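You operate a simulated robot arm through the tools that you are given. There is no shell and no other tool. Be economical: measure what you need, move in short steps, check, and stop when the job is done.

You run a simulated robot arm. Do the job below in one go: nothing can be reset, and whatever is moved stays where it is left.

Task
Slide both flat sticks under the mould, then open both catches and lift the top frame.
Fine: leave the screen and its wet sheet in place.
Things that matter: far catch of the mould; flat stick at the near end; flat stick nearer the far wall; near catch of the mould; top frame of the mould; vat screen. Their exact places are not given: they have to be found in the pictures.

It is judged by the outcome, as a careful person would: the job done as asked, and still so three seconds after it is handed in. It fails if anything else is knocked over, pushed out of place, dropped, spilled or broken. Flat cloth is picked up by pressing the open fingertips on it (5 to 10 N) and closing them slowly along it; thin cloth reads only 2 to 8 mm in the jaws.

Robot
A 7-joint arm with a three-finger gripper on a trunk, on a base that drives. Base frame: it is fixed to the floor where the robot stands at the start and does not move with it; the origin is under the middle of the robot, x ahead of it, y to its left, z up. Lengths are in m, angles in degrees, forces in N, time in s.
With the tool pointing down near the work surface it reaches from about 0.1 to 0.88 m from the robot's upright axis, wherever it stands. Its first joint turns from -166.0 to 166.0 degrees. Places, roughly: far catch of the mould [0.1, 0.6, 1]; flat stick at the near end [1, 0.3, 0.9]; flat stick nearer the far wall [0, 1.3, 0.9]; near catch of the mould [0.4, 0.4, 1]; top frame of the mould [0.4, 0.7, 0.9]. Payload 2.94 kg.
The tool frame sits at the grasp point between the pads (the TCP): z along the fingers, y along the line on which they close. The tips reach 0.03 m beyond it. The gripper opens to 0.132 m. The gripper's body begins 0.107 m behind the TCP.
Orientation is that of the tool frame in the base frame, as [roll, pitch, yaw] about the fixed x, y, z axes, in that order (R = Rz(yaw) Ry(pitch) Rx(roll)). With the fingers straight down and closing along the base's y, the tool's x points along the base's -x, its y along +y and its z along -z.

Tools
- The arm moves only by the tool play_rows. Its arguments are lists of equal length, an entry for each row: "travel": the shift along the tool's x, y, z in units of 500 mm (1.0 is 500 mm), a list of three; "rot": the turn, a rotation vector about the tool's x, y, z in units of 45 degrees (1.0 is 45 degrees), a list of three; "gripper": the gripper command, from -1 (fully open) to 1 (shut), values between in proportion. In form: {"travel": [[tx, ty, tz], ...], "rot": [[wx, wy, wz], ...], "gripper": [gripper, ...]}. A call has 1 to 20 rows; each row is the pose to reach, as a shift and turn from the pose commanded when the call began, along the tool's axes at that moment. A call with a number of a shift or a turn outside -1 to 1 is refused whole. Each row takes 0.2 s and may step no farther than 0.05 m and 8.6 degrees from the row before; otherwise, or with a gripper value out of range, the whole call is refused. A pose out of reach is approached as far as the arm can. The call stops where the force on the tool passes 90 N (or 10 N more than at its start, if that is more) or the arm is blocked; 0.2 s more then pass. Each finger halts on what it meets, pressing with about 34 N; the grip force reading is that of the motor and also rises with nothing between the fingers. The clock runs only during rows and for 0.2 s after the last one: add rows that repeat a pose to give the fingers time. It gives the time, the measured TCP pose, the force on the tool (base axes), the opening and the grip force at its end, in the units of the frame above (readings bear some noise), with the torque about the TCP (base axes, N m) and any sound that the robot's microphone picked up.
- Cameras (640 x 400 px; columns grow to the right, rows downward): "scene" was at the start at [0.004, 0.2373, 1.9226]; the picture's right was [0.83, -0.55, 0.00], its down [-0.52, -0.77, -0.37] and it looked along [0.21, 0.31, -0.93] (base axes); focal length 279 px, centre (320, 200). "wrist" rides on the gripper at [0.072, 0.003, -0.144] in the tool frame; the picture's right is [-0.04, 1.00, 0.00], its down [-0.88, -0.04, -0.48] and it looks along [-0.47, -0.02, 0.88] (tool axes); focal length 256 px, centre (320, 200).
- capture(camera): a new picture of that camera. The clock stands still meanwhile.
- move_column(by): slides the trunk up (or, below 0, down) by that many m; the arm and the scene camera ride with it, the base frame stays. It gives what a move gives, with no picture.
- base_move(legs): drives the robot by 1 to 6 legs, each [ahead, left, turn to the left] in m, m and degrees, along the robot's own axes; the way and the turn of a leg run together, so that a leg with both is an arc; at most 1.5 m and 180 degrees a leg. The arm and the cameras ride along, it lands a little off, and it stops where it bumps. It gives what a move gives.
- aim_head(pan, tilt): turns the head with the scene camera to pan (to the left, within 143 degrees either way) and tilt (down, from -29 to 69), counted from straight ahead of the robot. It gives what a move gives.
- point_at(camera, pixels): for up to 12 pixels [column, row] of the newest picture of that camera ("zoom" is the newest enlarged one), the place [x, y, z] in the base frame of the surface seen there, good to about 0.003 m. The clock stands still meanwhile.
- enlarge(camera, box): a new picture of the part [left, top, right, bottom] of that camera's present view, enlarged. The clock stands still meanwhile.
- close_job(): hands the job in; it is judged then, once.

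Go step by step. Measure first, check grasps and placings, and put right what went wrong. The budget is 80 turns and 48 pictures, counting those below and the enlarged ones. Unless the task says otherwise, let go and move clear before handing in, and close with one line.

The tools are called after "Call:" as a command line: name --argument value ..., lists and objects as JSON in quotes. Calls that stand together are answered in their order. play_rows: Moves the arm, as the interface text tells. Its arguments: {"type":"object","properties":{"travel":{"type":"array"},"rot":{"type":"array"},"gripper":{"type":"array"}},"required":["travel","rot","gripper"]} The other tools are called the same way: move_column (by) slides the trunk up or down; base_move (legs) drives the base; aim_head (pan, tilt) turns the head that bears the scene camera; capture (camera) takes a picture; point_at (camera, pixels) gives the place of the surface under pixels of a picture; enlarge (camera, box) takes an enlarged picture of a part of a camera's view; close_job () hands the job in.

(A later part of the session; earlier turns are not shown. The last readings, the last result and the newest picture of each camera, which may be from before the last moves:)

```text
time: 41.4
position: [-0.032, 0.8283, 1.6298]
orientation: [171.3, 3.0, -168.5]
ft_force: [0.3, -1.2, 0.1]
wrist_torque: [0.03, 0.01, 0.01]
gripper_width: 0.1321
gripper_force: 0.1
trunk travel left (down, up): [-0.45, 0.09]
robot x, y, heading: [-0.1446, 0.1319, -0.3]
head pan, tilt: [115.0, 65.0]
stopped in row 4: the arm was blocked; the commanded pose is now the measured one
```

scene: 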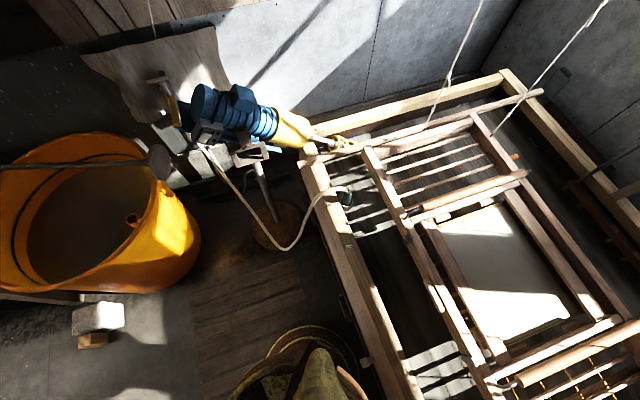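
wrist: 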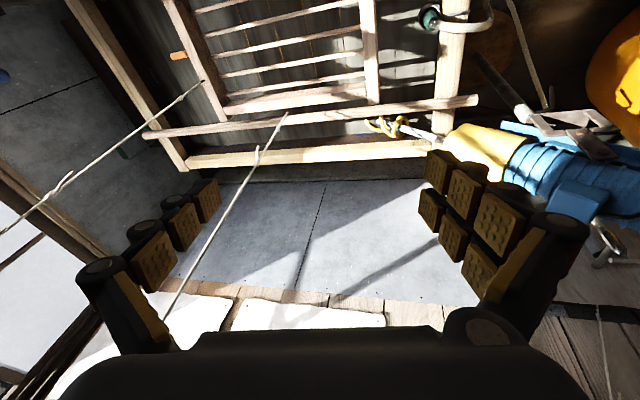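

The arm is stretched near its limit at this height. Move back toward the robot and down first, without turning.

Call:
play_rows --travel '[[0.014, -0.052, 0.055], [0.028, -0.104, 0.11], [0.042, -0.156, 0.165], [0.056, -0.208, 0.22], [0.07, -0.26, 0.275], [0.084, -0.312, 0.33], [0.098, -0.364, 0.385], [0.112, -0.416, 0.44]]' --rot '[[0, 0, 0], [0, 0, 0], [0, 0, 0], [0, 0, 0], [0, 0, 0], [0, 0, 0], [0, 0, 0], [0, 0, 0]]' --gripper '[-1, -1, -1, -1, -1, -1, -1, -1]'

```text
time: 43.2
position: [-0.0466, 0.6545, 1.3749]
orientation: [171.2, 3.2, -168.0]
ft_force: [-0.1, -0.3, 0.0]
wrist_torque: [0.03, 0.0, -0.01]
gripper_width: 0.1319
gripper_force: 0.1
trunk travel left (down, up): [-0.45, 0.09]
robot x, y, heading: [-0.1465, 0.1267, -0.4]
head pan, tilt: [115.0, 65.0]
```

Call:
play_rows --travel '[[0.04, 0.069, 0.008], [0.08, 0.139, 0.017], [0.119, 0.208, 0.025], [0.159, 0.277, 0.034], [0.199, 0.347, 0.042], [0.239, 0.416, 0.051], [0.278, 0.485, 0.059], [0.318, 0.555, 0.068], [0.358, 0.624, 0.076], [0.358, 0.624, 0.076]]' --rot '[[0.023, 0.003, 0.062], [0.046, 0.006, 0.124], [0.069, 0.009, 0.187], [0.092, 0.012, 0.249], [0.116, 0.015, 0.311], [0.139, 0.018, 0.373], [0.162, 0.021, 0.436], [0.185, 0.024, 0.498], [0.208, 0.027, 0.56], [0.208, 0.027, 0.56]]' --gripper '[-1, -1, -1, -1, -1, -1, -1, -1, -1, -1]'

Call:
capture --camera "wrist"

```text
time: 44.2
position: [-0.0473, 0.7626, 1.4814]
orientation: [165.5, 0.8, 171.7]
ft_force: [0.3, 0.3, -0.5]
wrist_torque: [-0.03, -0.01, 0.0]
gripper_width: 0.1319
gripper_force: 0.0
trunk travel left (down, up): [-0.45, 0.09]
robot x, y, heading: [-0.1514, 0.1281, -0.4]
head pan, tilt: [115.0, 65.0]
stopped in row 5: the arm was blocked; the commanded pose is now the measured one
```

```text
18 pictures are left
```

wrist: 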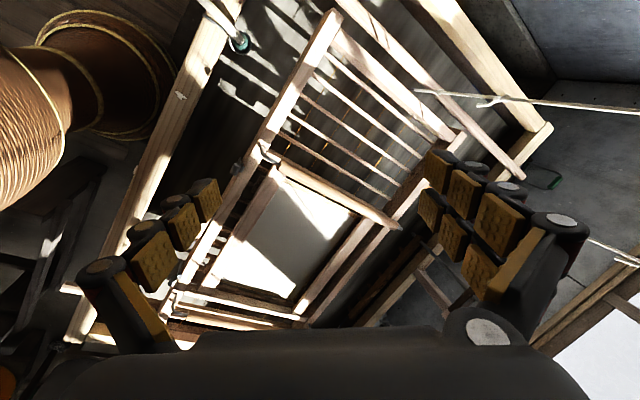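

Reach stops at azimuth ≈82° – joint 1's limit, so the base must turn left. Swing the arm back to azimuth ~40°, then turn the base 60° in place.

Call:
play_rows --travel '[[-0.073, -0.044, 0.002], [-0.146, -0.088, 0.005], [-0.219, -0.132, 0.007], [-0.291, -0.176, 0.009], [-0.364, -0.22, 0.012], [-0.437, -0.264, 0.014], [-0.51, -0.308, 0.016], [-0.583, -0.352, 0.019], [-0.656, -0.396, 0.021], [-0.728, -0.44, 0.023], [-0.801, -0.484, 0.026], [-0.874, -0.528, 0.028]]' --rot '[[0.026, -0.008, 0.074], [0.053, -0.016, 0.148], [0.079, -0.024, 0.221], [0.105, -0.032, 0.295], [0.131, -0.04, 0.369], [0.158, -0.048, 0.443], [0.184, -0.055, 0.516], [0.21, -0.063, 0.59], [0.236, -0.071, 0.664], [0.263, -0.079, 0.738], [0.289, -0.087, 0.811], [0.315, -0.095, 0.885]]' --gripper '[-1, -1, -1, -1, -1, -1, -1, -1, -1, -1, -1, -1]'

Call:
base_move --legs '[[0, 0, 60]]'

```text
time: 46.8
position: [0.3573, 0.4516, 1.4058]
orientation: [-180.0, -0.1, 131.9]
ft_force: [0.5, -0.2, 0.3]
wrist_torque: [0.01, 0.05, -0.03]
gripper_width: 0.1318
gripper_force: 0.0
trunk travel left (down, up): [-0.45, 0.09]
robot x, y, heading: [-0.1433, 0.1307, -0.0]
head pan, tilt: [115.0, 65.0]
```

```text
time: 49.8
position: [-0.1709, 0.7267, 1.4066]
orientation: [179.9, 0.0, -168.5]
ft_force: [0.0, 0.4, 0.1]
wrist_torque: [0.03, 0.0, 0.0]
gripper_width: 0.1321
gripper_force: 0.0
trunk travel left (down, up): [-0.45, 0.09]
robot x, y, heading: [-0.1487, 0.1264, 59.3]
head pan, tilt: [115.0, 65.0]
```

Now joint 1 has room. Turn in place toward yaw -13 (camera over the vat side).

Call:
play_rows --travel '[[0, 0, 0], [0, 0, 0], [0, 0, 0], [0, 0, 0], [0, 0, 0], [0, 0, 0]]' --rot '[[0, 0, -0.16], [0, 0, -0.32], [0, 0, -0.48], [0, 0, -0.64], [0, 0, -0.8], [0, 0, -0.96]]' --gripper '[-1, -1, -1, -1, -1, -1]'

Call:
play_rows --travel '[[0, 0, 0], [0, 0, 0], [0, 0, 0], [0, 0, 0], [0, 0, 0], [0, 0, 0]]' --rot '[[0, 0, -0.16], [0, 0, -0.32], [0, 0, -0.48], [0, 0, -0.64], [0, 0, -0.8], [0, 0, -0.96]]' --gripper '[-1, -1, -1, -1, -1, -1]'

Call:
play_rows --travel '[[0, 0, 0], [0, 0, 0], [0, 0, 0], [0, 0, 0], [0, 0, 0], [0, 0, 0]]' --rot '[[0, 0, -0.16], [0, 0, -0.32], [0, 0, -0.48], [0, 0, -0.64], [0, 0, -0.8], [0, 0, -0.96]]' --gripper '[-1, -1, -1, -1, -1, -1]'

```text
time: 51.2
position: [-0.1716, 0.7258, 1.4074]
orientation: [179.9, 0.0, -125.2]
ft_force: [-0.3, 0.0, 0.3]
wrist_torque: [-0.01, 0.01, -0.01]
gripper_width: 0.1321
gripper_force: 0.1
trunk travel left (down, up): [-0.45, 0.09]
robot x, y, heading: [-0.1485, 0.129, 59.2]
head pan, tilt: [115.0, 65.0]
```

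```text
time: 52.6
position: [-0.1721, 0.7266, 1.4072]
orientation: [180.0, 0.0, -82.0]
ft_force: [-0.5, -0.2, -0.4]
wrist_torque: [0.01, 0.0, -0.01]
gripper_width: 0.1319
gripper_force: 0.0
trunk travel left (down, up): [-0.45, 0.09]
robot x, y, heading: [-0.1485, 0.1311, 59.4]
head pan, tilt: [115.0, 65.0]
```

```text
time: 54.0
position: [-0.1698, 0.7251, 1.4075]
orientation: [-180.0, 0.0, -38.8]
ft_force: [0.1, 0.5, 0.0]
wrist_torque: [0.0, 0.0, 0.0]
gripper_width: 0.1322
gripper_force: 0.1
trunk travel left (down, up): [-0.45, 0.09]
robot x, y, heading: [-0.1459, 0.1323, 59.3]
head pan, tilt: [115.0, 65.0]
```

Works. Finish the turn and move over the left stick at z 1.15.

Call:
play_rows --travel '[[-0.09, -0.017, 0.0], [-0.18, -0.034, 0.0], [-0.27, -0.051, 0.02], [-0.36, -0.068, 0.06], [-0.445, -0.084, 0.1], [-0.445, -0.084, 0.2], [-0.445, -0.084, 0.3], [-0.445, -0.084, 0.4], [-0.445, -0.084, 0.5]]' --rot '[[0, 0, -0.1], [0, 0, -0.2], [0, 0, -0.3], [0, 0, -0.4], [0, 0, -0.5], [0, 0, -0.573], [0, 0, -0.573], [0, 0, -0.573], [0, 0, -0.573]]' --gripper '[-1, -1, -1, -1, -1, -1, -1, -1, -1]'

Call:
capture --camera "wrist"

Call:
aim_head --pan 40 --tilt 55

Call:
capture --camera "scene"

```text
time: 56.0
position: [-0.3155, 0.8991, 1.1524]
orientation: [-179.9, 0.1, -13.2]
ft_force: [0.1, 1.0, 0.1]
wrist_torque: [-0.06, -0.04, -0.01]
gripper_width: 0.1314
gripper_force: 0.0
trunk travel left (down, up): [-0.45, 0.09]
robot x, y, heading: [-0.1458, 0.127, 59.4]
head pan, tilt: [115.0, 65.0]
```

```text
17 pictures are left
```

wrist: 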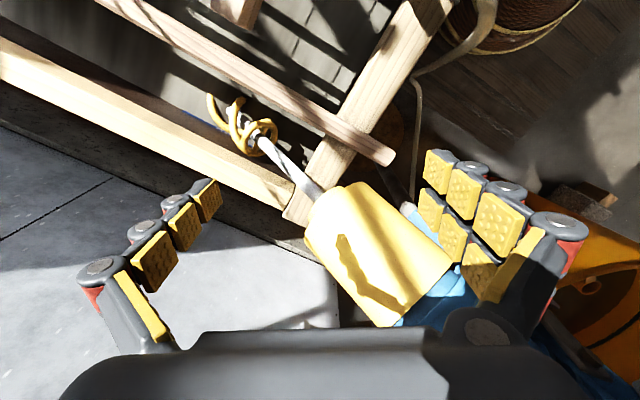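

```text
time: 57.5
position: [-0.3163, 0.8985, 1.1538]
orientation: [180.0, 0.0, -13.2]
ft_force: [0.7, 0.3, 0.0]
wrist_torque: [-0.03, 0.0, 0.02]
gripper_width: 0.132
gripper_force: 0.0
trunk travel left (down, up): [-0.45, 0.09]
robot x, y, heading: [-0.1497, 0.1335, 59.1]
head pan, tilt: [40.0, 55.0]
```

```text
16 pictures are left
```

scene: 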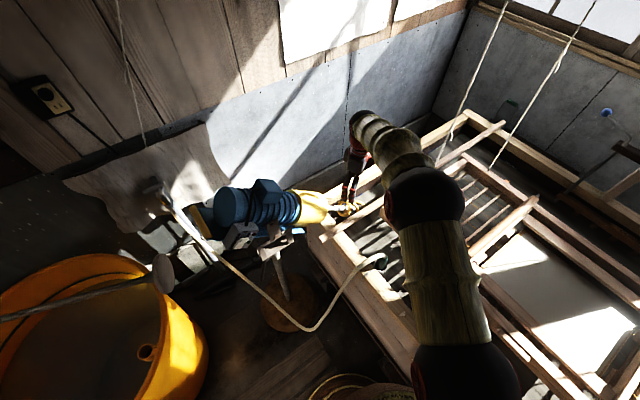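

TCP is right above the stick; the far finger will go on the outer side near the yellow coil on the mixer shaft. Measuring coil and stick edges.

Call:
enlarge --camera "wrist" --box '[190, 40, 410, 200]'

Call:
point_at --camera "wrist" --pixels '[[273, 130], [262, 122], [252, 130], [240, 105], [270, 147], [300, 178], [375, 158], [388, 150], [300, 112], [308, 104], [250, 78], [258, 70]]'

```text
2.50 times, centred on (300, 120) of wrist
```

zoom: 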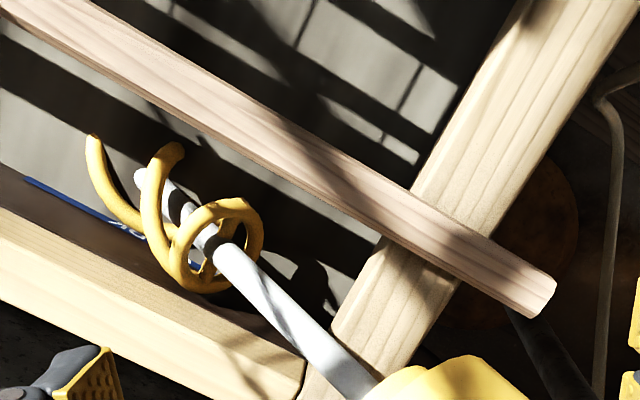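

```text
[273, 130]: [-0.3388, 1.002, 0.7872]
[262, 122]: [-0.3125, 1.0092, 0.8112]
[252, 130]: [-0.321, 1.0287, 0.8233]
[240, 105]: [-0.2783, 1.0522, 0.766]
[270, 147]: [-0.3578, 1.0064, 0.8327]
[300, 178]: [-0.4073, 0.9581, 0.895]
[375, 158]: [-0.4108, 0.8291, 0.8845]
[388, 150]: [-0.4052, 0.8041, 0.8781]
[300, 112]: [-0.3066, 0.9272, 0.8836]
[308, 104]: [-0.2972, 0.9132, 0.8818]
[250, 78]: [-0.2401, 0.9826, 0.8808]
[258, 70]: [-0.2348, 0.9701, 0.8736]
```

The coil is at z≤0.83, below where the tips will be (≈0.866). Descend astride the stick.

Call:
play_rows --travel '[[-0.007, -0.004, 0.08], [-0.007, -0.004, 0.16], [-0.007, -0.004, 0.24], [-0.007, -0.004, 0.32], [-0.007, -0.004, 0.4], [-0.007, -0.004, 0.46], [-0.007, -0.004, 0.51], [-0.007, -0.004, 0.54], [-0.007, -0.004, 0.555], [-0.007, -0.004, 0.555]]' --rot '[[0, 0, 0], [0, 0, 0], [0, 0, 0], [0, 0, 0], [0, 0, 0], [0, 0, 0], [0, 0, 0], [0, 0, 0], [0, 0, 0], [0, 0, 0]]' --gripper '[-1, -1, -1, -1, -1, -1, -1, -1, -1, -1]'

Call:
capture --camera "wrist"

```text
time: 59.7
position: [-0.3215, 0.9018, 0.8791]
orientation: [-180.0, 0.1, -13.2]
ft_force: [0.3, -0.3, 0.3]
wrist_torque: [-0.03, 0.03, -0.03]
gripper_width: 0.1321
gripper_force: 0.1
trunk travel left (down, up): [-0.45, 0.09]
robot x, y, heading: [-0.1468, 0.1281, 59.2]
head pan, tilt: [40.0, 55.0]
```

```text
14 pictures are left
```

wrist: 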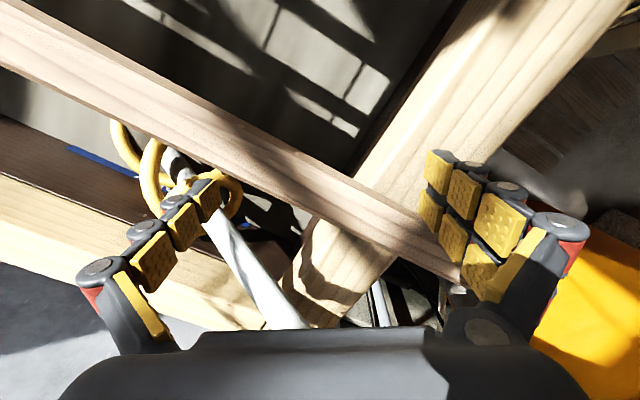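

Good straddle: far finger outside, near finger inside. Twist ~7.5° to engage and slide 0.134 m inward, stopping short of the green nozzle.

Call:
play_rows --travel '[[0, 0, 0.005], [0, 0, 0.005], [0.021, 0.013, 0.005], [0.041, 0.026, 0.005], [0.062, 0.039, 0.005], [0.083, 0.051, 0.005], [0.104, 0.064, 0.005], [0.124, 0.077, 0.005], [0.145, 0.09, 0.005], [0.166, 0.103, 0.005], [0.186, 0.116, 0.005], [0.207, 0.128, 0.005], [0.228, 0.141, 0.005], [0.228, 0.141, 0.005]]' --rot '[[0, 0, 0.08], [0, 0, 0.15], [0, 0, 0.15], [0, 0, 0.15], [0, 0, 0.15], [0, 0, 0.15], [0, 0, 0.15], [0, 0, 0.15], [0, 0, 0.15], [0, 0, 0.15], [0, 0, 0.15], [0, 0, 0.15], [0, 0, 0.15], [0, 0, 0.15]]' --gripper '[-1, -1, -1, -1, -1, -1, -1, -1, -1, -1, -1, -1, -1, -1]'

Call:
capture --camera "scene"

```text
time: 62.7
position: [-0.2301, 0.8108, 0.8761]
orientation: [-180.0, 0.1, -19.5]
ft_force: [-20.6, 16.5, -21.0]
wrist_torque: [-1.14, 0.86, 6.97]
gripper_width: 0.1322
gripper_force: 0.5
trunk travel left (down, up): [-0.45, 0.09]
robot x, y, heading: [-0.1491, 0.1287, 59.1]
head pan, tilt: [40.0, 55.0]
```

```text
13 pictures are left
```

scene: 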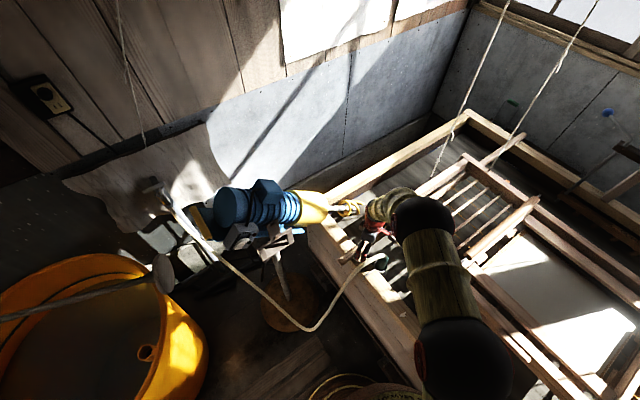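

Call:
point_at --camera "scene" --pixels '[[520, 137], [505, 148], [490, 160], [467, 158], [430, 190], [340, 262], [378, 262], [450, 175]]'

Call:
enlarge --camera "scene" --box '[320, 110, 540, 290]'

```text
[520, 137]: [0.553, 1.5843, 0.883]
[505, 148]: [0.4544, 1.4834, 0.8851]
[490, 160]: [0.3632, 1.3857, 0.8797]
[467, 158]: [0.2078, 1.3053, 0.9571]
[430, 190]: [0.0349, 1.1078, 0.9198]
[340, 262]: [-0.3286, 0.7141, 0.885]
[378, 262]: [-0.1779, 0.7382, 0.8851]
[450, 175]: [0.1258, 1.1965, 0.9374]
```

```text
2.22 times, centred on (430, 200) of scene
```

zoom: 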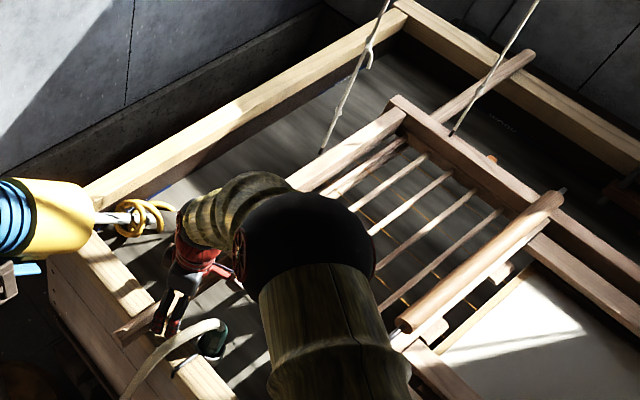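

Left stick now lies at s≈-0.73, parallel and inside the mould's left end (s≈-0.775), on both rims. Untwist and rise.

Call:
play_rows --travel '[[-0.004, -0.002, 0], [-0.008, -0.004, 0], [-0.008, -0.004, -0.01], [-0.008, -0.004, -0.04], [-0.008, -0.004, -0.1], [-0.008, -0.004, -0.19], [-0.008, -0.004, -0.28], [-0.008, -0.004, -0.37], [-0.008, -0.004, -0.46], [-0.008, -0.004, -0.55], [-0.008, -0.004, -0.64], [-0.008, -0.004, -0.72]]' --rot '[[0, 0, -0.08], [0, 0, -0.17], [0, 0, -0.2], [0, 0, -0.2], [0, 0, -0.2], [0, 0, -0.2], [0, 0, -0.2], [0, 0, -0.2], [0, 0, -0.2], [0, 0, -0.2], [0, 0, -0.2], [0, 0, -0.2]]' --gripper '[-1, -1, -1, -1, -1, -1, -1, -1, -1, -1, -1, -1]'

```text
time: 65.3
position: [-0.2304, 0.8093, 1.2385]
orientation: [180.0, 0.1, -10.9]
ft_force: [0.4, -0.8, -0.4]
wrist_torque: [0.07, -0.02, -0.01]
gripper_width: 0.1319
gripper_force: 0.0
trunk travel left (down, up): [-0.45, 0.09]
robot x, y, heading: [-0.1481, 0.1293, 59.3]
head pan, tilt: [40.0, 55.0]
```

Now turn the tool to yaw -135 (camera looking toward the mould's front) and hover near the far catch.

Call:
play_rows --travel '[[0.04, 0.011, 0], [0.079, 0.022, 0], [0.119, 0.033, 0], [0.158, 0.044, 0], [0.198, 0.055, 0], [0.237, 0.066, 0]]' --rot '[[0, 0, 0.153], [0, 0, 0.307], [0, 0, 0.46], [0, 0, 0.613], [0, 0, 0.767], [0, 0, 0.92]]' --gripper '[-1, -1, -1, -1, -1, -1]'

Call:
play_rows --travel '[[0.037, -0.018, 0], [0.074, -0.036, 0], [0.111, -0.053, 0], [0.148, -0.071, 0], [0.185, -0.089, 0], [0.222, -0.107, 0]]' --rot '[[0, 0, 0.153], [0, 0, 0.307], [0, 0, 0.46], [0, 0, 0.613], [0, 0, 0.767], [0, 0, 0.92]]' --gripper '[-1, -1, -1, -1, -1, -1]'

Call:
play_rows --travel '[[0.016, -0.04, 0.033], [0.031, -0.08, 0.067], [0.047, -0.12, 0.1], [0.062, -0.161, 0.133], [0.078, -0.201, 0.167], [0.093, -0.241, 0.2]]' --rot '[[0, 0, 0.153], [0, 0, 0.307], [0, 0, 0.46], [0, 0, 0.613], [0, 0, 0.767], [0, 0, 0.92]]' --gripper '[-0.6, -0.2, 0.2, 0.6, 1, 1]'

Call:
capture --camera "wrist"

```text
time: 66.7
position: [-0.1199, 0.7553, 1.2377]
orientation: [179.9, 0.1, -52.4]
ft_force: [0.5, 0.0, -0.1]
wrist_torque: [-0.02, 0.01, 0.02]
gripper_width: 0.1318
gripper_force: 0.1
trunk travel left (down, up): [-0.45, 0.09]
robot x, y, heading: [-0.1488, 0.1277, 59.0]
head pan, tilt: [40.0, 55.0]
```

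```text
time: 68.1
position: [-0.0078, 0.6993, 1.2366]
orientation: [179.9, 0.1, -93.8]
ft_force: [0.3, 0.3, 0.3]
wrist_torque: [0.05, 0.01, -0.02]
gripper_width: 0.1321
gripper_force: 0.0
trunk travel left (down, up): [-0.45, 0.09]
robot x, y, heading: [-0.1473, 0.1305, 59.4]
head pan, tilt: [40.0, 55.0]
```

```text
time: 69.5
position: [0.1098, 0.6475, 1.1377]
orientation: [179.9, 0.0, -135.2]
ft_force: [0.4, -0.6, 0.5]
wrist_torque: [-0.01, 0.02, -0.02]
gripper_width: 0.0472
gripper_force: 1.4
trunk travel left (down, up): [-0.45, 0.09]
robot x, y, heading: [-0.1439, 0.1295, 59.3]
head pan, tilt: [40.0, 55.0]
```

```text
11 pictures are left
```

wrist: 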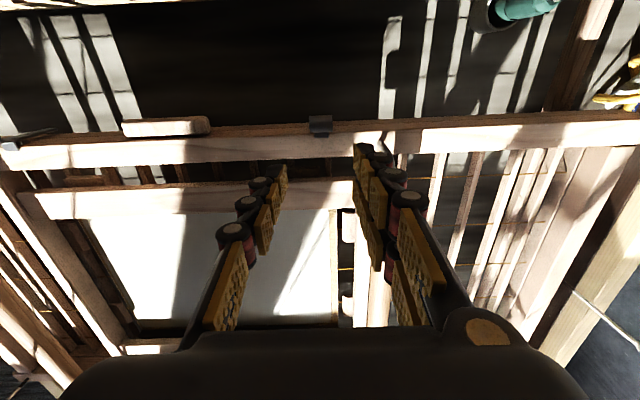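

Call:
enlarge --camera "wrist" --box '[280, 95, 360, 165]'

Call:
point_at --camera "zoom" --pixels '[[320, 175], [280, 170], [370, 170], [320, 140], [320, 205], [320, 230], [320, 255], [320, 280], [320, 115], [230, 250], [420, 250], [230, 190]]'

```text
5.71 times, centred on (320, 130) of wrist
```

zoom: 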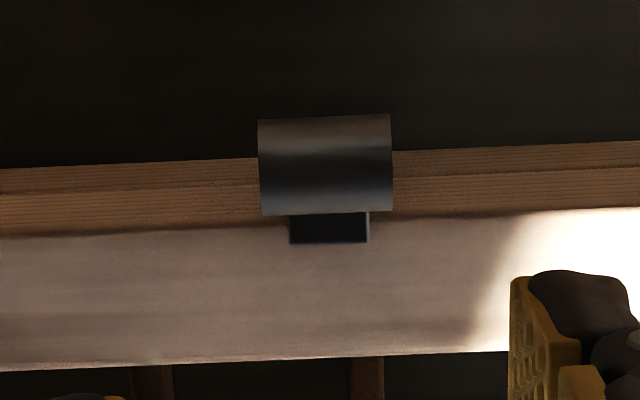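

```text
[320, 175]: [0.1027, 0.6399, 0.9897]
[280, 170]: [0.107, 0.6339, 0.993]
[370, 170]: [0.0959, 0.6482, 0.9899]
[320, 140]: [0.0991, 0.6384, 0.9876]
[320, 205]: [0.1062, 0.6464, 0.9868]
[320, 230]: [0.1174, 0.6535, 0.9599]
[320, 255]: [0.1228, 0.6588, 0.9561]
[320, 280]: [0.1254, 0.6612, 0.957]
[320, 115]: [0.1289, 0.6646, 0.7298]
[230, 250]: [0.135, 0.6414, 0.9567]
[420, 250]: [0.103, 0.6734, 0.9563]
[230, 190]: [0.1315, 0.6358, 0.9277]
```

The catch is a curved lip at z≈0.99, u≈0.52–0.53, hooking over the beam edge (0.117,0.653). I'll close the fingers, set the tips on the mould side just behind the lip, and push it outward.

Call:
play_rows --travel '[[-0.03, 0, 0], [-0.068, 0, 0], [-0.068, 0, 0.05], [-0.068, 0, 0.1], [-0.068, 0, 0.16], [-0.068, 0, 0.21], [-0.068, 0, 0.25], [-0.068, 0, 0.27], [-0.068, 0, 0.278]]' --rot '[[0, 0, 0], [0, 0, 0], [0, 0, 0], [0, 0, 0], [0, 0, 0], [0, 0, 0], [0, 0, 0], [0, 0, 0], [0, 0, 0]]' --gripper '[1, 1, 1, 1, 1, 1, 1, 1, 1]'

Call:
capture --camera "wrist"

```text
time: 71.5
position: [0.1327, 0.672, 0.9979]
orientation: [179.9, 0.0, -135.1]
ft_force: [-0.5, 0.4, -1.0]
wrist_torque: [0.01, 0.0, -0.03]
gripper_width: 0.0
gripper_force: 28.1
trunk travel left (down, up): [-0.45, 0.09]
robot x, y, heading: [-0.1463, 0.1285, 59.3]
head pan, tilt: [40.0, 55.0]
```

```text
9 pictures are left
```

wrist: 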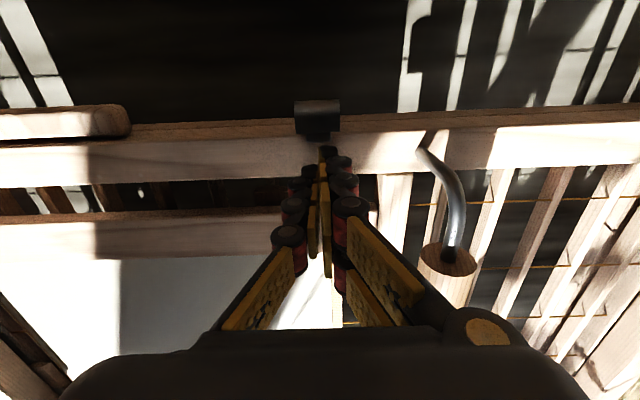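

Tips are just behind the lip at (325,150). Push outward (tool +x) 6 cm slowly, sinking slightly at the end.

Call:
play_rows --travel '[[0.012, 0, 0], [0.024, 0, 0], [0.036, 0, 0], [0.048, 0, 0], [0.06, 0, 0], [0.072, 0, 0], [0.084, 0, 0], [0.096, 0, 0], [0.108, 0, 0.004], [0.12, 0, 0.01], [0.132, 0, 0.02], [0.14, 0, 0.03]]' --rot '[[0, 0, 0], [0, 0, 0], [0, 0, 0], [0, 0, 0], [0, 0, 0], [0, 0, 0], [0, 0, 0], [0, 0, 0], [0, 0, 0], [0, 0, 0], [0, 0, 0], [0, 0, 0]]' --gripper '[1, 1, 1, 1, 1, 1, 1, 1, 1, 1, 1, 1]'

Call:
enlarge --camera "wrist" --box '[220, 60, 420, 200]'

```text
time: 74.1
position: [0.0827, 0.6197, 0.9818]
orientation: [179.9, 0.0, -135.1]
ft_force: [-0.2, -0.5, 0.6]
wrist_torque: [0.03, 0.02, 0.04]
gripper_width: 0.0
gripper_force: 28.1
trunk travel left (down, up): [-0.45, 0.09]
robot x, y, heading: [-0.1502, 0.1269, 59.2]
head pan, tilt: [40.0, 55.0]
```

```text
2.86 times, centred on (320, 130) of wrist
```

zoom: 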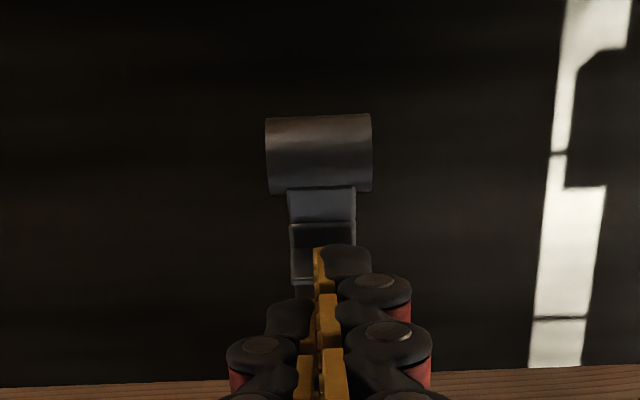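

The catch swung out. Measuring its present angle.

Call:
point_at --camera "zoom" --pixels '[[320, 130], [320, 175], [320, 205], [315, 240], [305, 270], [300, 385]]'

```text
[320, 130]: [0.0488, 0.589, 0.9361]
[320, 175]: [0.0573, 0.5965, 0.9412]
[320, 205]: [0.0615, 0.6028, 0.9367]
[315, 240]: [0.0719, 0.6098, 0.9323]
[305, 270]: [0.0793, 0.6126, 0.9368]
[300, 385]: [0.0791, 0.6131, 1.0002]
```

Far catch is now horizontal outward (open). Raise, shift along the beam to the near catch at s≈0.017, and lower behind its lip.

Call:
play_rows --travel '[[0, 0, -0.1], [0, 0, -0.2], [-0.016, -0.088, -0.2], [-0.032, -0.176, -0.2], [-0.048, -0.265, -0.2], [-0.064, -0.353, -0.2], [-0.08, -0.441, -0.2], [-0.096, -0.529, -0.2], [-0.112, -0.618, -0.2], [-0.128, -0.706, -0.2], [-0.145, -0.794, -0.2], [-0.145, -0.794, -0.12], [-0.145, -0.794, -0.06], [-0.145, -0.794, -0.032]]' --rot '[[0, 0, 0], [0, 0, 0], [0, 0, 0], [0, 0, 0], [0, 0, 0], [0, 0, 0], [0, 0, 0], [0, 0, 0], [0, 0, 0], [0, 0, 0], [0, 0, 0], [0, 0, 0], [0, 0, 0], [0, 0, 0]]' --gripper '[1, 1, 1, 1, 1, 1, 1, 1, 1, 1, 1, 1, 1, 1]'

Call:
capture --camera "wrist"

```text
time: 77.1
position: [0.4116, 0.3906, 0.999]
orientation: [179.9, 0.0, -135.2]
ft_force: [0.2, -0.1, -0.3]
wrist_torque: [0.01, -0.01, -0.01]
gripper_width: 0.0002
gripper_force: 28.7
trunk travel left (down, up): [-0.45, 0.09]
robot x, y, heading: [-0.1473, 0.1259, 59.3]
head pan, tilt: [40.0, 55.0]
```

```text
7 pictures are left
```

wrist: 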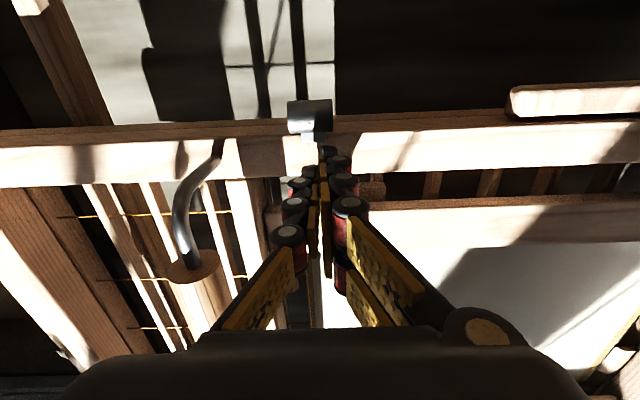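

Aligned; same push with a 6 mm sideways correction.

Call:
play_rows --travel '[[0, -0.012, 0], [0.012, -0.012, 0], [0.024, -0.012, 0], [0.036, -0.012, 0], [0.048, -0.012, 0], [0.06, -0.012, 0], [0.072, -0.012, 0], [0.084, -0.012, 0], [0.096, -0.012, 0], [0.108, -0.012, 0.004], [0.12, -0.012, 0.01], [0.132, -0.012, 0.02], [0.14, -0.012, 0.03]]' --rot '[[0, 0, 0], [0, 0, 0], [0, 0, 0], [0, 0, 0], [0, 0, 0], [0, 0, 0], [0, 0, 0], [0, 0, 0], [0, 0, 0], [0, 0, 0], [0, 0, 0], [0, 0, 0], [0, 0, 0]]' --gripper '[1, 1, 1, 1, 1, 1, 1, 1, 1, 1, 1, 1, 1]'

Call:
capture --camera "wrist"

```text
time: 79.9
position: [0.3672, 0.3375, 0.9833]
orientation: [179.9, 0.0, -135.1]
ft_force: [-0.5, 0.7, 0.0]
wrist_torque: [0.0, 0.0, -0.01]
gripper_width: 0.0002
gripper_force: 29.2
trunk travel left (down, up): [-0.45, 0.09]
robot x, y, heading: [-0.1475, 0.131, 59.3]
head pan, tilt: [40.0, 55.0]
```

```text
6 pictures are left
```

wrist: 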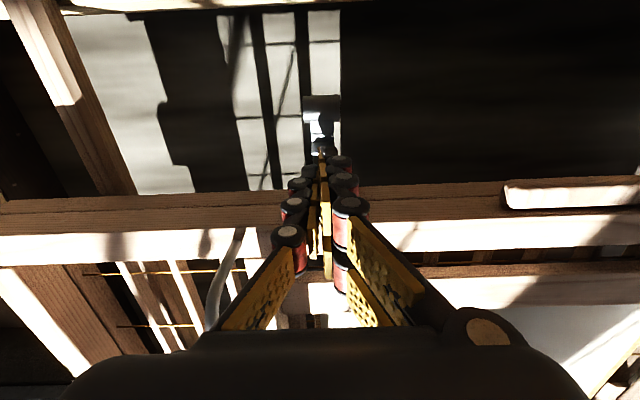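

Both catches are swung out (lip at (320,105)). Now measure the lifting tab seen at (505–640,180–208) and confirm the near catch's angle.

Call:
point_at --camera "wrist" --pixels '[[320, 105], [320, 125], [507, 195], [540, 184], [540, 192], [540, 200], [540, 206], [540, 212], [630, 190], [630, 178], [450, 200], [450, 218]]'

Call:
point_at --camera "scene" --pixels '[[467, 160], [455, 170], [520, 205], [535, 200], [530, 350], [505, 330], [560, 300]]'

```text
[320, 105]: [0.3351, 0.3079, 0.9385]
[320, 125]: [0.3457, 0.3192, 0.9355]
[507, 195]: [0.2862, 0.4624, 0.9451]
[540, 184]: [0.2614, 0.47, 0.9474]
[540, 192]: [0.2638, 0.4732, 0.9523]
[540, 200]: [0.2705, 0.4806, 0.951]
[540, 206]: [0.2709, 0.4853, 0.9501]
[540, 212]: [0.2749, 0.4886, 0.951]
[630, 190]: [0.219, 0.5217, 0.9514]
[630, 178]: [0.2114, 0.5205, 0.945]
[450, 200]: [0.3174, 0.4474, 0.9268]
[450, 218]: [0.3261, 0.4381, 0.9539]
```

```text
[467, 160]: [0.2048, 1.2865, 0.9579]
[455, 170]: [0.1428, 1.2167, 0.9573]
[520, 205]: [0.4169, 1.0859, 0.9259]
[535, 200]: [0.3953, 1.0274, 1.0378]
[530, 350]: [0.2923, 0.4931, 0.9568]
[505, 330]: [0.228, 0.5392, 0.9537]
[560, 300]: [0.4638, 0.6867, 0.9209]
```

Tab: top z 0.951, u 0.517–0.537, centre s≈-0.18; both catches lie outward at z≈0.937. Plan: lift with closed fingertips hooked under the tab, tool pointing forward. First rise and reorient (yaw 135, then tilt forward).

Call:
play_rows --travel '[[0, 0, -0.06], [0, 0, -0.14], [0, 0, -0.22], [0, 0, -0.3], [0, 0, -0.38], [0, 0, -0.46]]' --rot '[[0, 0, 0.0], [0, 0, 0.19], [0, 0, 0.38], [0, 0, 0.57], [0, 0, 0.76], [0, 0, 0.95]]' --gripper '[1, 1, 1, 1, 1, 1]'

Call:
play_rows --travel '[[0.053, 0.028, 0], [0.107, 0.057, 0], [0.16, 0.085, 0], [0.214, 0.114, 0], [0.267, 0.142, 0], [0.321, 0.171, 0], [0.374, 0.199, 0]]' --rot '[[0, 0, 0.145], [0, 0, 0.29], [0, 0, 0.435], [0, 0, 0.58], [0, 0, 0.725], [0, 0, 0.87], [0, 0, 1.0]]' --gripper '[1, 1, 1, 1, 1, 1, 1]'

Call:
play_rows --travel '[[0, 0, 0], [0, 0, 0], [0, 0, 0], [0, 0, 0], [0, 0, 0]]' --rot '[[-0.16, 0, 0], [-0.31, 0, 0], [-0.47, 0, 0], [-0.62, 0, 0], [-0.778, 0, 0]]' --gripper '[1, 1, 1, 1, 1]'

```text
time: 81.3
position: [0.3684, 0.3337, 1.215]
orientation: [-180.0, -0.1, -178.0]
ft_force: [0.0, -0.5, -0.2]
wrist_torque: [0.0, -0.04, 0.02]
gripper_width: 0.0001
gripper_force: 28.5
trunk travel left (down, up): [-0.45, 0.09]
robot x, y, heading: [-0.1471, 0.1298, 59.4]
head pan, tilt: [40.0, 55.0]
```

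```text
time: 82.9
position: [0.1788, 0.4262, 1.215]
orientation: [-179.9, 0.0, 137.0]
ft_force: [-1.2, 0.2, -0.9]
wrist_torque: [0.02, 0.0, 0.0]
gripper_width: 0.0
gripper_force: 28.9
trunk travel left (down, up): [-0.45, 0.09]
robot x, y, heading: [-0.147, 0.1307, 59.2]
head pan, tilt: [40.0, 55.0]
```

```text
time: 84.1
position: [0.1796, 0.4282, 1.2159]
orientation: [144.6, 0.0, 137.1]
ft_force: [0.1, 0.8, 1.6]
wrist_torque: [-0.05, 0.03, 0.01]
gripper_width: 0.0001
gripper_force: 28.6
trunk travel left (down, up): [-0.45, 0.09]
robot x, y, heading: [-0.1452, 0.1323, 59.2]
head pan, tilt: [40.0, 55.0]
```

Call:
play_rows --travel '[[0, 0, 0], [0, 0, 0], [0, 0, 0], [0, 0, 0], [0, 0, 0], [0, 0, 0]]' --rot '[[-0.16, 0, 0], [-0.31, 0, 0], [-0.47, 0, 0], [-0.62, 0, 0], [-0.778, 0, 0], [-0.778, 0, 0]]' --gripper '[1, 1, 1, 1, 1, 1]'

```text
time: 85.5
position: [0.1774, 0.4295, 1.2144]
orientation: [109.7, 0.0, 137.1]
ft_force: [0.9, 0.2, -0.5]
wrist_torque: [-0.01, 0.01, -0.03]
gripper_width: 0.0001
gripper_force: 28.9
out of reach, approached as far as the arm can: row 3
trunk travel left (down, up): [-0.45, 0.09]
robot x, y, heading: [-0.1476, 0.1347, 59.7]
head pan, tilt: [40.0, 55.0]
```

Orientation reached. Lower with the trunk by 0.30 m into the gap in front of the tab and look.

Call:
move_column --by -0.3

Call:
capture --camera "wrist"

```text
time: 88.5
position: [0.1795, 0.4287, 0.9141]
orientation: [109.9, -0.1, 137.0]
ft_force: [0.2, 0.2, 0.0]
wrist_torque: [0.0, 0.0, 0.02]
gripper_width: 0.0
gripper_force: 28.6
trunk travel left (down, up): [-0.15, 0.39]
robot x, y, heading: [-0.1476, 0.1263, 59.3]
head pan, tilt: [40.0, 55.0]
```

```text
5 pictures are left
```

wrist: 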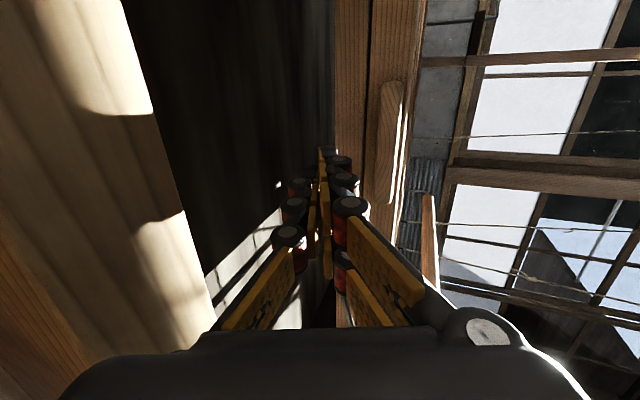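

Tab visible at cols 378–405, rows 80–205; measuring it.

Call:
point_at --camera "wrist" --pixels '[[382, 140], [390, 140], [398, 140], [384, 200], [392, 85], [390, 180], [368, 140], [374, 140], [360, 140], [345, 140], [337, 140], [412, 140]]'

```text
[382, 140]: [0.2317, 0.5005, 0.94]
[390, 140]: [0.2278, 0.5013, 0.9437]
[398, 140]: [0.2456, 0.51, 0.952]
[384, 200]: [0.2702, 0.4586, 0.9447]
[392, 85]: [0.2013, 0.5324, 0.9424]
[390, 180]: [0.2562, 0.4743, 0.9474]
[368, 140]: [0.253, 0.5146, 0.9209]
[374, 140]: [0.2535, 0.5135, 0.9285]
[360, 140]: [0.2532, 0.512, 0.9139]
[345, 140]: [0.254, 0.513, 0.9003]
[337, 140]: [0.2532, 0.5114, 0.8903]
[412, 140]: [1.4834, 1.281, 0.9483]
```

Tab underside z≈0.938, protruding u 0.516–0.542. Slide the tips forward under it, then lift 8 cm and read the load.

Call:
play_rows --travel '[[0, 0.016, 0.046], [0, 0.033, 0.092], [0, 0.0495, 0.1374], [0, 0.0683, 0.1306], [0, 0.0871, 0.1238], [0, 0.1071, 0.1175], [0, 0.1269, 0.1115], [0, 0.1469, 0.1055], [0, 0.1669, 0.0995], [0, 0.1869, 0.0935], [0, 0.2069, 0.0875]]' --rot '[[0, 0, 0], [0, 0, 0], [0, 0, 0], [0, 0, 0], [0, 0, 0], [0, 0, 0], [0, 0, 0], [0, 0, 0], [0, 0, 0], [0, 0, 0], [0, 0, 0]]' --gripper '[1, 1, 1, 1, 1, 1, 1, 1, 1, 1, 1]'

Call:
capture --camera "wrist"

```text
time: 90.9
position: [0.2302, 0.4848, 0.9961]
orientation: [110.1, -0.1, 137.1]
ft_force: [-0.4, 1.2, 0.0]
wrist_torque: [0.01, -0.02, -0.01]
gripper_width: 0.0
gripper_force: 28.6
trunk travel left (down, up): [-0.15, 0.39]
robot x, y, heading: [-0.1452, 0.1249, 59.2]
head pan, tilt: [40.0, 55.0]
```

```text
4 pictures are left
```

wrist: 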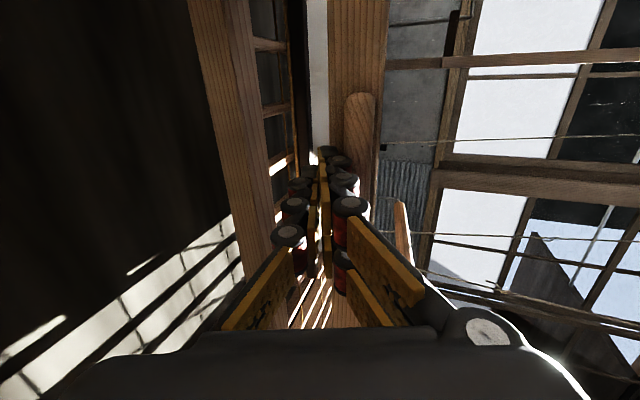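

The top frame's front has risen off the lower frame, with little load. Measure where it is.

Call:
point_at --camera "wrist" --pixels '[[350, 120], [360, 120], [372, 120], [340, 60], [380, 60], [333, 60], [360, 100], [315, 60], [322, 120], [225, 100], [250, 100], [300, 60]]'

```text
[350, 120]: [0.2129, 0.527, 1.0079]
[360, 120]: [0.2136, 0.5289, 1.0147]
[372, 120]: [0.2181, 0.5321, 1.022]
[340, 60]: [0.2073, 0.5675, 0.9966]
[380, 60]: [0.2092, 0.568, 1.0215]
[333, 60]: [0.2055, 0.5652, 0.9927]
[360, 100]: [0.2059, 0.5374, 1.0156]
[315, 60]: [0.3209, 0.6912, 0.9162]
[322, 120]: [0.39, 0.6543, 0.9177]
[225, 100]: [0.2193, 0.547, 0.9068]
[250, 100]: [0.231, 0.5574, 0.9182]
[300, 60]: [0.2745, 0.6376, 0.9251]
```

The frame hinges at its far side (front up 7 cm, wet sheet still at z≈0.916). Continue along the hinge arc to about 40°, tips nested in the notch under the tab.

Call:
play_rows --travel '[[0, 0.035, -0.004], [0, 0.0694, -0.008], [0, 0.115, -0.0125], [0, 0.161, -0.0168], [0, 0.207, -0.018], [0, 0.2528, -0.0176], [0, 0.2987, -0.015], [0, 0.3444, -0.0106], [0, 0.39, -0.004], [0, 0.435, 0.0046], [0, 0.48, 0.015], [0, 0.524, 0.0274], [0, 0.5675, 0.042], [0, 0.6106, 0.058]]' --rot '[[0, 0, 0], [0, 0, 0], [0, 0, 0], [0, 0, 0], [0, 0, 0], [0, 0, 0], [0, 0, 0], [0, 0, 0], [0, 0, 0], [0, 0, 0], [0, 0, 0], [0, 0, 0], [0, 0, 0], [0, 0, 0]]' --gripper '[1, 1, 1, 1, 1, 1, 1, 1, 1, 1, 1, 1, 1, 1]'

Call:
capture --camera "wrist"

```text
time: 93.9
position: [0.3225, 0.5793, 1.273]
orientation: [109.9, 0.0, 137.1]
ft_force: [0.4, -0.7, 0.0]
wrist_torque: [0.03, -0.02, -0.01]
gripper_width: 0.0
gripper_force: 28.7
trunk travel left (down, up): [-0.15, 0.39]
robot x, y, heading: [-0.1453, 0.1298, 59.5]
head pan, tilt: [40.0, 55.0]
```

```text
3 pictures are left
```

wrist: 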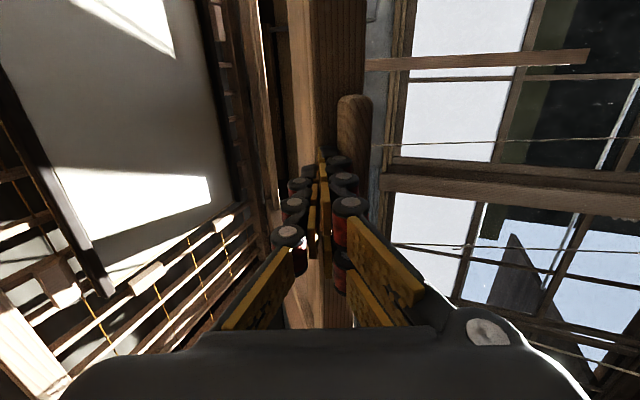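

Frame is up to ~40°, the sheet stays below. Measuring tab/beam to refine the hinge.

Call:
point_at --camera "wrist" --pixels '[[342, 125], [355, 125], [367, 125], [355, 105], [318, 60], [345, 60], [360, 60], [290, 60], [300, 100], [313, 100], [150, 100], [283, 60]]'

```text
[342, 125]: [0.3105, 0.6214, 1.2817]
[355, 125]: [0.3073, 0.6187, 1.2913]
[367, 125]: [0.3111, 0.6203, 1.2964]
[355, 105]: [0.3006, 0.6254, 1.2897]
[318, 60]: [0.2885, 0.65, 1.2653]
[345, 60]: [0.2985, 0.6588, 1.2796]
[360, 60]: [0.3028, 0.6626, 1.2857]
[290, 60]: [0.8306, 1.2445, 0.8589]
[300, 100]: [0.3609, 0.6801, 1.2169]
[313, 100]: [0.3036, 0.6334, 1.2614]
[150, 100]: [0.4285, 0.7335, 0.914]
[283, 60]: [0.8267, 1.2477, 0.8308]
```

Hinge fits (u 1.066, z 0.925); angle now ≈40°. Continue to 70°, levelling the tool gradually.

Call:
play_rows --travel '[[-0.001, 0.045, 0.015], [-0.002, 0.0902, 0.0304], [-0.004, 0.13, 0.053], [-0.005, 0.1694, 0.076], [-0.006, 0.207, 0.102], [-0.008, 0.2446, 0.1288], [-0.009, 0.28, 0.158], [-0.011, 0.3148, 0.1882], [-0.012, 0.3475, 0.2205], [-0.013, 0.3796, 0.2536], [-0.015, 0.4095, 0.2888], [-0.016, 0.4388, 0.3246]]' --rot '[[-0.0222, 0, 0], [-0.0444, 0, 0], [-0.0667, 0, 0], [-0.0889, 0, 0], [-0.1111, 0, 0], [-0.1333, 0, 0], [-0.1556, 0, 0], [-0.1778, 0, 0], [-0.2, 0, 0], [-0.2222, 0, 0], [-0.2444, 0, 0], [-0.2667, 0, 0]]' --gripper '[1, 1, 1, 1, 1, 1, 1, 1, 1, 1, 1, 1]'

```text
time: 96.1
position: [0.4459, 0.7057, 1.3725]
orientation: [102.8, -0.5, 137.1]
ft_force: [-21.8, -21.1, -12.2]
wrist_torque: [0.04, 0.33, -0.57]
gripper_width: 0.0061
gripper_force: 28.0
trunk travel left (down, up): [-0.15, 0.39]
robot x, y, heading: [-0.1472, 0.1275, 59.2]
head pan, tilt: [40.0, 55.0]
stopped in row 11: the force on the tool passed its limit at 178 N (the readings are from after the stop); the commanded pose is now the measured one
```

A stop was hit (force -u and down) at roughly 62–65°. Look from the wrist.

Call:
capture --camera "wrist"

```text
2 pictures are left
```

wrist: 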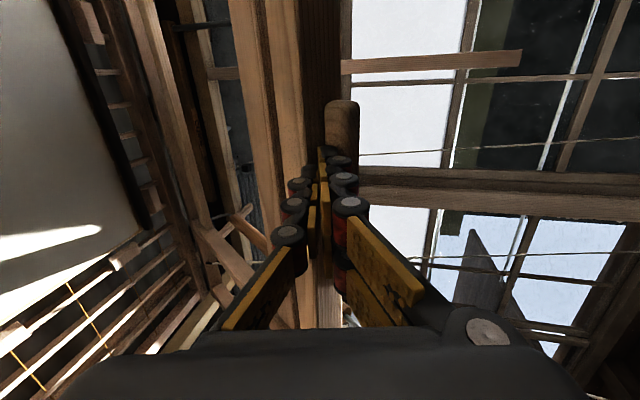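

Call:
point_at --camera "wrist" --pixels '[[332, 125], [342, 125], [354, 125], [342, 108], [315, 60], [335, 60], [300, 60], [290, 100], [265, 60], [245, 60], [215, 250], [255, 230]]'

```text
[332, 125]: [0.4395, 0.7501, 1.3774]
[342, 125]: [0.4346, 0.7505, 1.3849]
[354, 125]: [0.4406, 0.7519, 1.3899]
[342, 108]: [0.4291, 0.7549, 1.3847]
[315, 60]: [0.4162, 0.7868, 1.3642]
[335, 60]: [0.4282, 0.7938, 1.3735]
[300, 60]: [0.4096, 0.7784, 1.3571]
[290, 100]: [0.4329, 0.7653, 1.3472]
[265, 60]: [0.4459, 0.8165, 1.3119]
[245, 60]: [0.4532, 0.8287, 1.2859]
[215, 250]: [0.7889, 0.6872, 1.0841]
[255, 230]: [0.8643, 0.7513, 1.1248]
```

Readings suggest the tab's radius changed, so I must check whether the frame is still seated on its hinge. Aim the head for an overview.

Call:
aim_head --pan 0 --tilt 35

Call:
capture --camera "scene"

```text
time: 97.2
position: [0.4451, 0.7065, 1.373]
orientation: [102.8, -0.3, 137.3]
ft_force: [-29.1, -29.9, -24.5]
wrist_torque: [-0.07, 0.69, -0.74]
gripper_width: 0.0061
gripper_force: 28.4
trunk travel left (down, up): [-0.15, 0.39]
robot x, y, heading: [-0.1479, 0.1271, 58.9]
head pan, tilt: [0.0, 35.0]
```

```text
1 pictures are left
```

scene: 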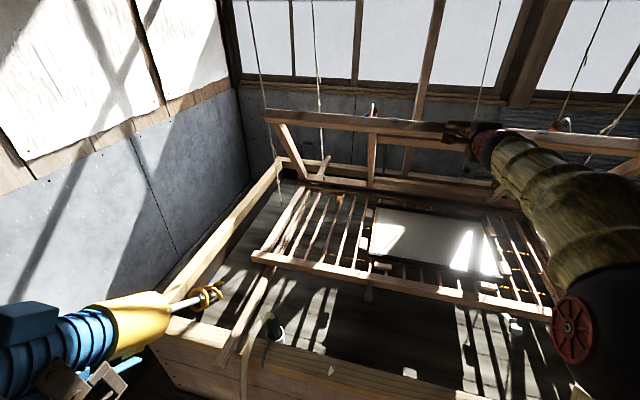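

The raised top frame stands with its front bar at (265,115)–(640,150) and far bar at (305,180)–(520,205); sheet and screen in place. Measuring its edges.

Call:
point_at --camera "scene" --pixels '[[268, 113], [268, 120], [283, 135], [295, 160], [303, 178], [320, 182], [400, 182], [400, 190], [371, 160], [372, 178], [420, 193], [258, 253]]'

Call:
point_at --camera "scene" --pixels '[[500, 310], [280, 260], [298, 185], [240, 320], [370, 293], [516, 325], [420, 240], [380, 215], [272, 330], [560, 122], [300, 195], [371, 125]]'

```text
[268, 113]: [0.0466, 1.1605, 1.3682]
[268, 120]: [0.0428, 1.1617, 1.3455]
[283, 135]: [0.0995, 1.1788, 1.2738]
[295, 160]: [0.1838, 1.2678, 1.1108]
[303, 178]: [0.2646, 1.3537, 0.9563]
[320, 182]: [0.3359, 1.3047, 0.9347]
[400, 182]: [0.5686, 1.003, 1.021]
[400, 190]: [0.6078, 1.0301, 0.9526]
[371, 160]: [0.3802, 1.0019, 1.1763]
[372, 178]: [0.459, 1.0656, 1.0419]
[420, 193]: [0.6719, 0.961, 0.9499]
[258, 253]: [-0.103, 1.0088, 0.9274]
```

```text
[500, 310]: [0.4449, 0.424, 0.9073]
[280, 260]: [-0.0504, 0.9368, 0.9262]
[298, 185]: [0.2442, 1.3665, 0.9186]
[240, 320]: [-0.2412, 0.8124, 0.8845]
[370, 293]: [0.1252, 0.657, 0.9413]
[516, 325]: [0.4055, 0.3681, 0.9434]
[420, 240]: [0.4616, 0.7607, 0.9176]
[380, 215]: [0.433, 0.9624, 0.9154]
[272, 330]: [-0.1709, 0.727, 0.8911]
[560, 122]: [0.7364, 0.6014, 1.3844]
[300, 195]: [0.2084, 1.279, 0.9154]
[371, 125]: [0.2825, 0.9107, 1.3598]
```

The frame hit its hinge end-stop (~55°) and my last push shifted the whole hanging mould back a few cm. Retreat slowly along -u so the mould can come back, watching force.

Call:
play_rows --travel '[[0, -0.0044, -0.0195], [0, -0.0089, -0.039], [0, -0.0133, -0.0585], [0, -0.0177, -0.078], [0, -0.0222, -0.0975], [0, -0.0266, -0.117], [0, -0.031, -0.1365], [0, -0.0354, -0.156], [0, -0.0399, -0.1755]]' --rot '[[0, 0, 0], [0, 0, 0], [0, 0, 0], [0, 0, 0], [0, 0, 0], [0, 0, 0], [0, 0, 0], [0, 0, 0], [0, 0, 0]]' --gripper '[1, 1, 1, 1, 1, 1, 1, 1, 1]'

Call:
point_at --camera "scene" --pixels '[[268, 113], [303, 178], [258, 253], [268, 248], [252, 258], [400, 285], [400, 292], [400, 275], [345, 215], [520, 310], [545, 315], [240, 330]]'

```text
time: 99.2
position: [0.3863, 0.6425, 1.3743]
orientation: [102.6, -0.3, 137.2]
ft_force: [-0.7, -0.4, 0.1]
wrist_torque: [0.0, 0.0, -0.01]
gripper_width: 0.0003
gripper_force: 28.7
trunk travel left (down, up): [-0.15, 0.39]
robot x, y, heading: [-0.1485, 0.1318, 59.0]
head pan, tilt: [0.0, 35.0]
```

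```text
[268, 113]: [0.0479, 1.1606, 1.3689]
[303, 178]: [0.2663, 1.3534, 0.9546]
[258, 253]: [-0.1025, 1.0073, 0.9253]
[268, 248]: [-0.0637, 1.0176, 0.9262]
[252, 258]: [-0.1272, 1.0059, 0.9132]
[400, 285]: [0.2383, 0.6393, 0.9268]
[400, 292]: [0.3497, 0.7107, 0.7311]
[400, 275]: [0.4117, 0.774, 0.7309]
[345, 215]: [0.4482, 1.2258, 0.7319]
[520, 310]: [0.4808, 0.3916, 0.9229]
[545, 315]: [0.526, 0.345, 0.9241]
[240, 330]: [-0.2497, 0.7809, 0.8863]
```

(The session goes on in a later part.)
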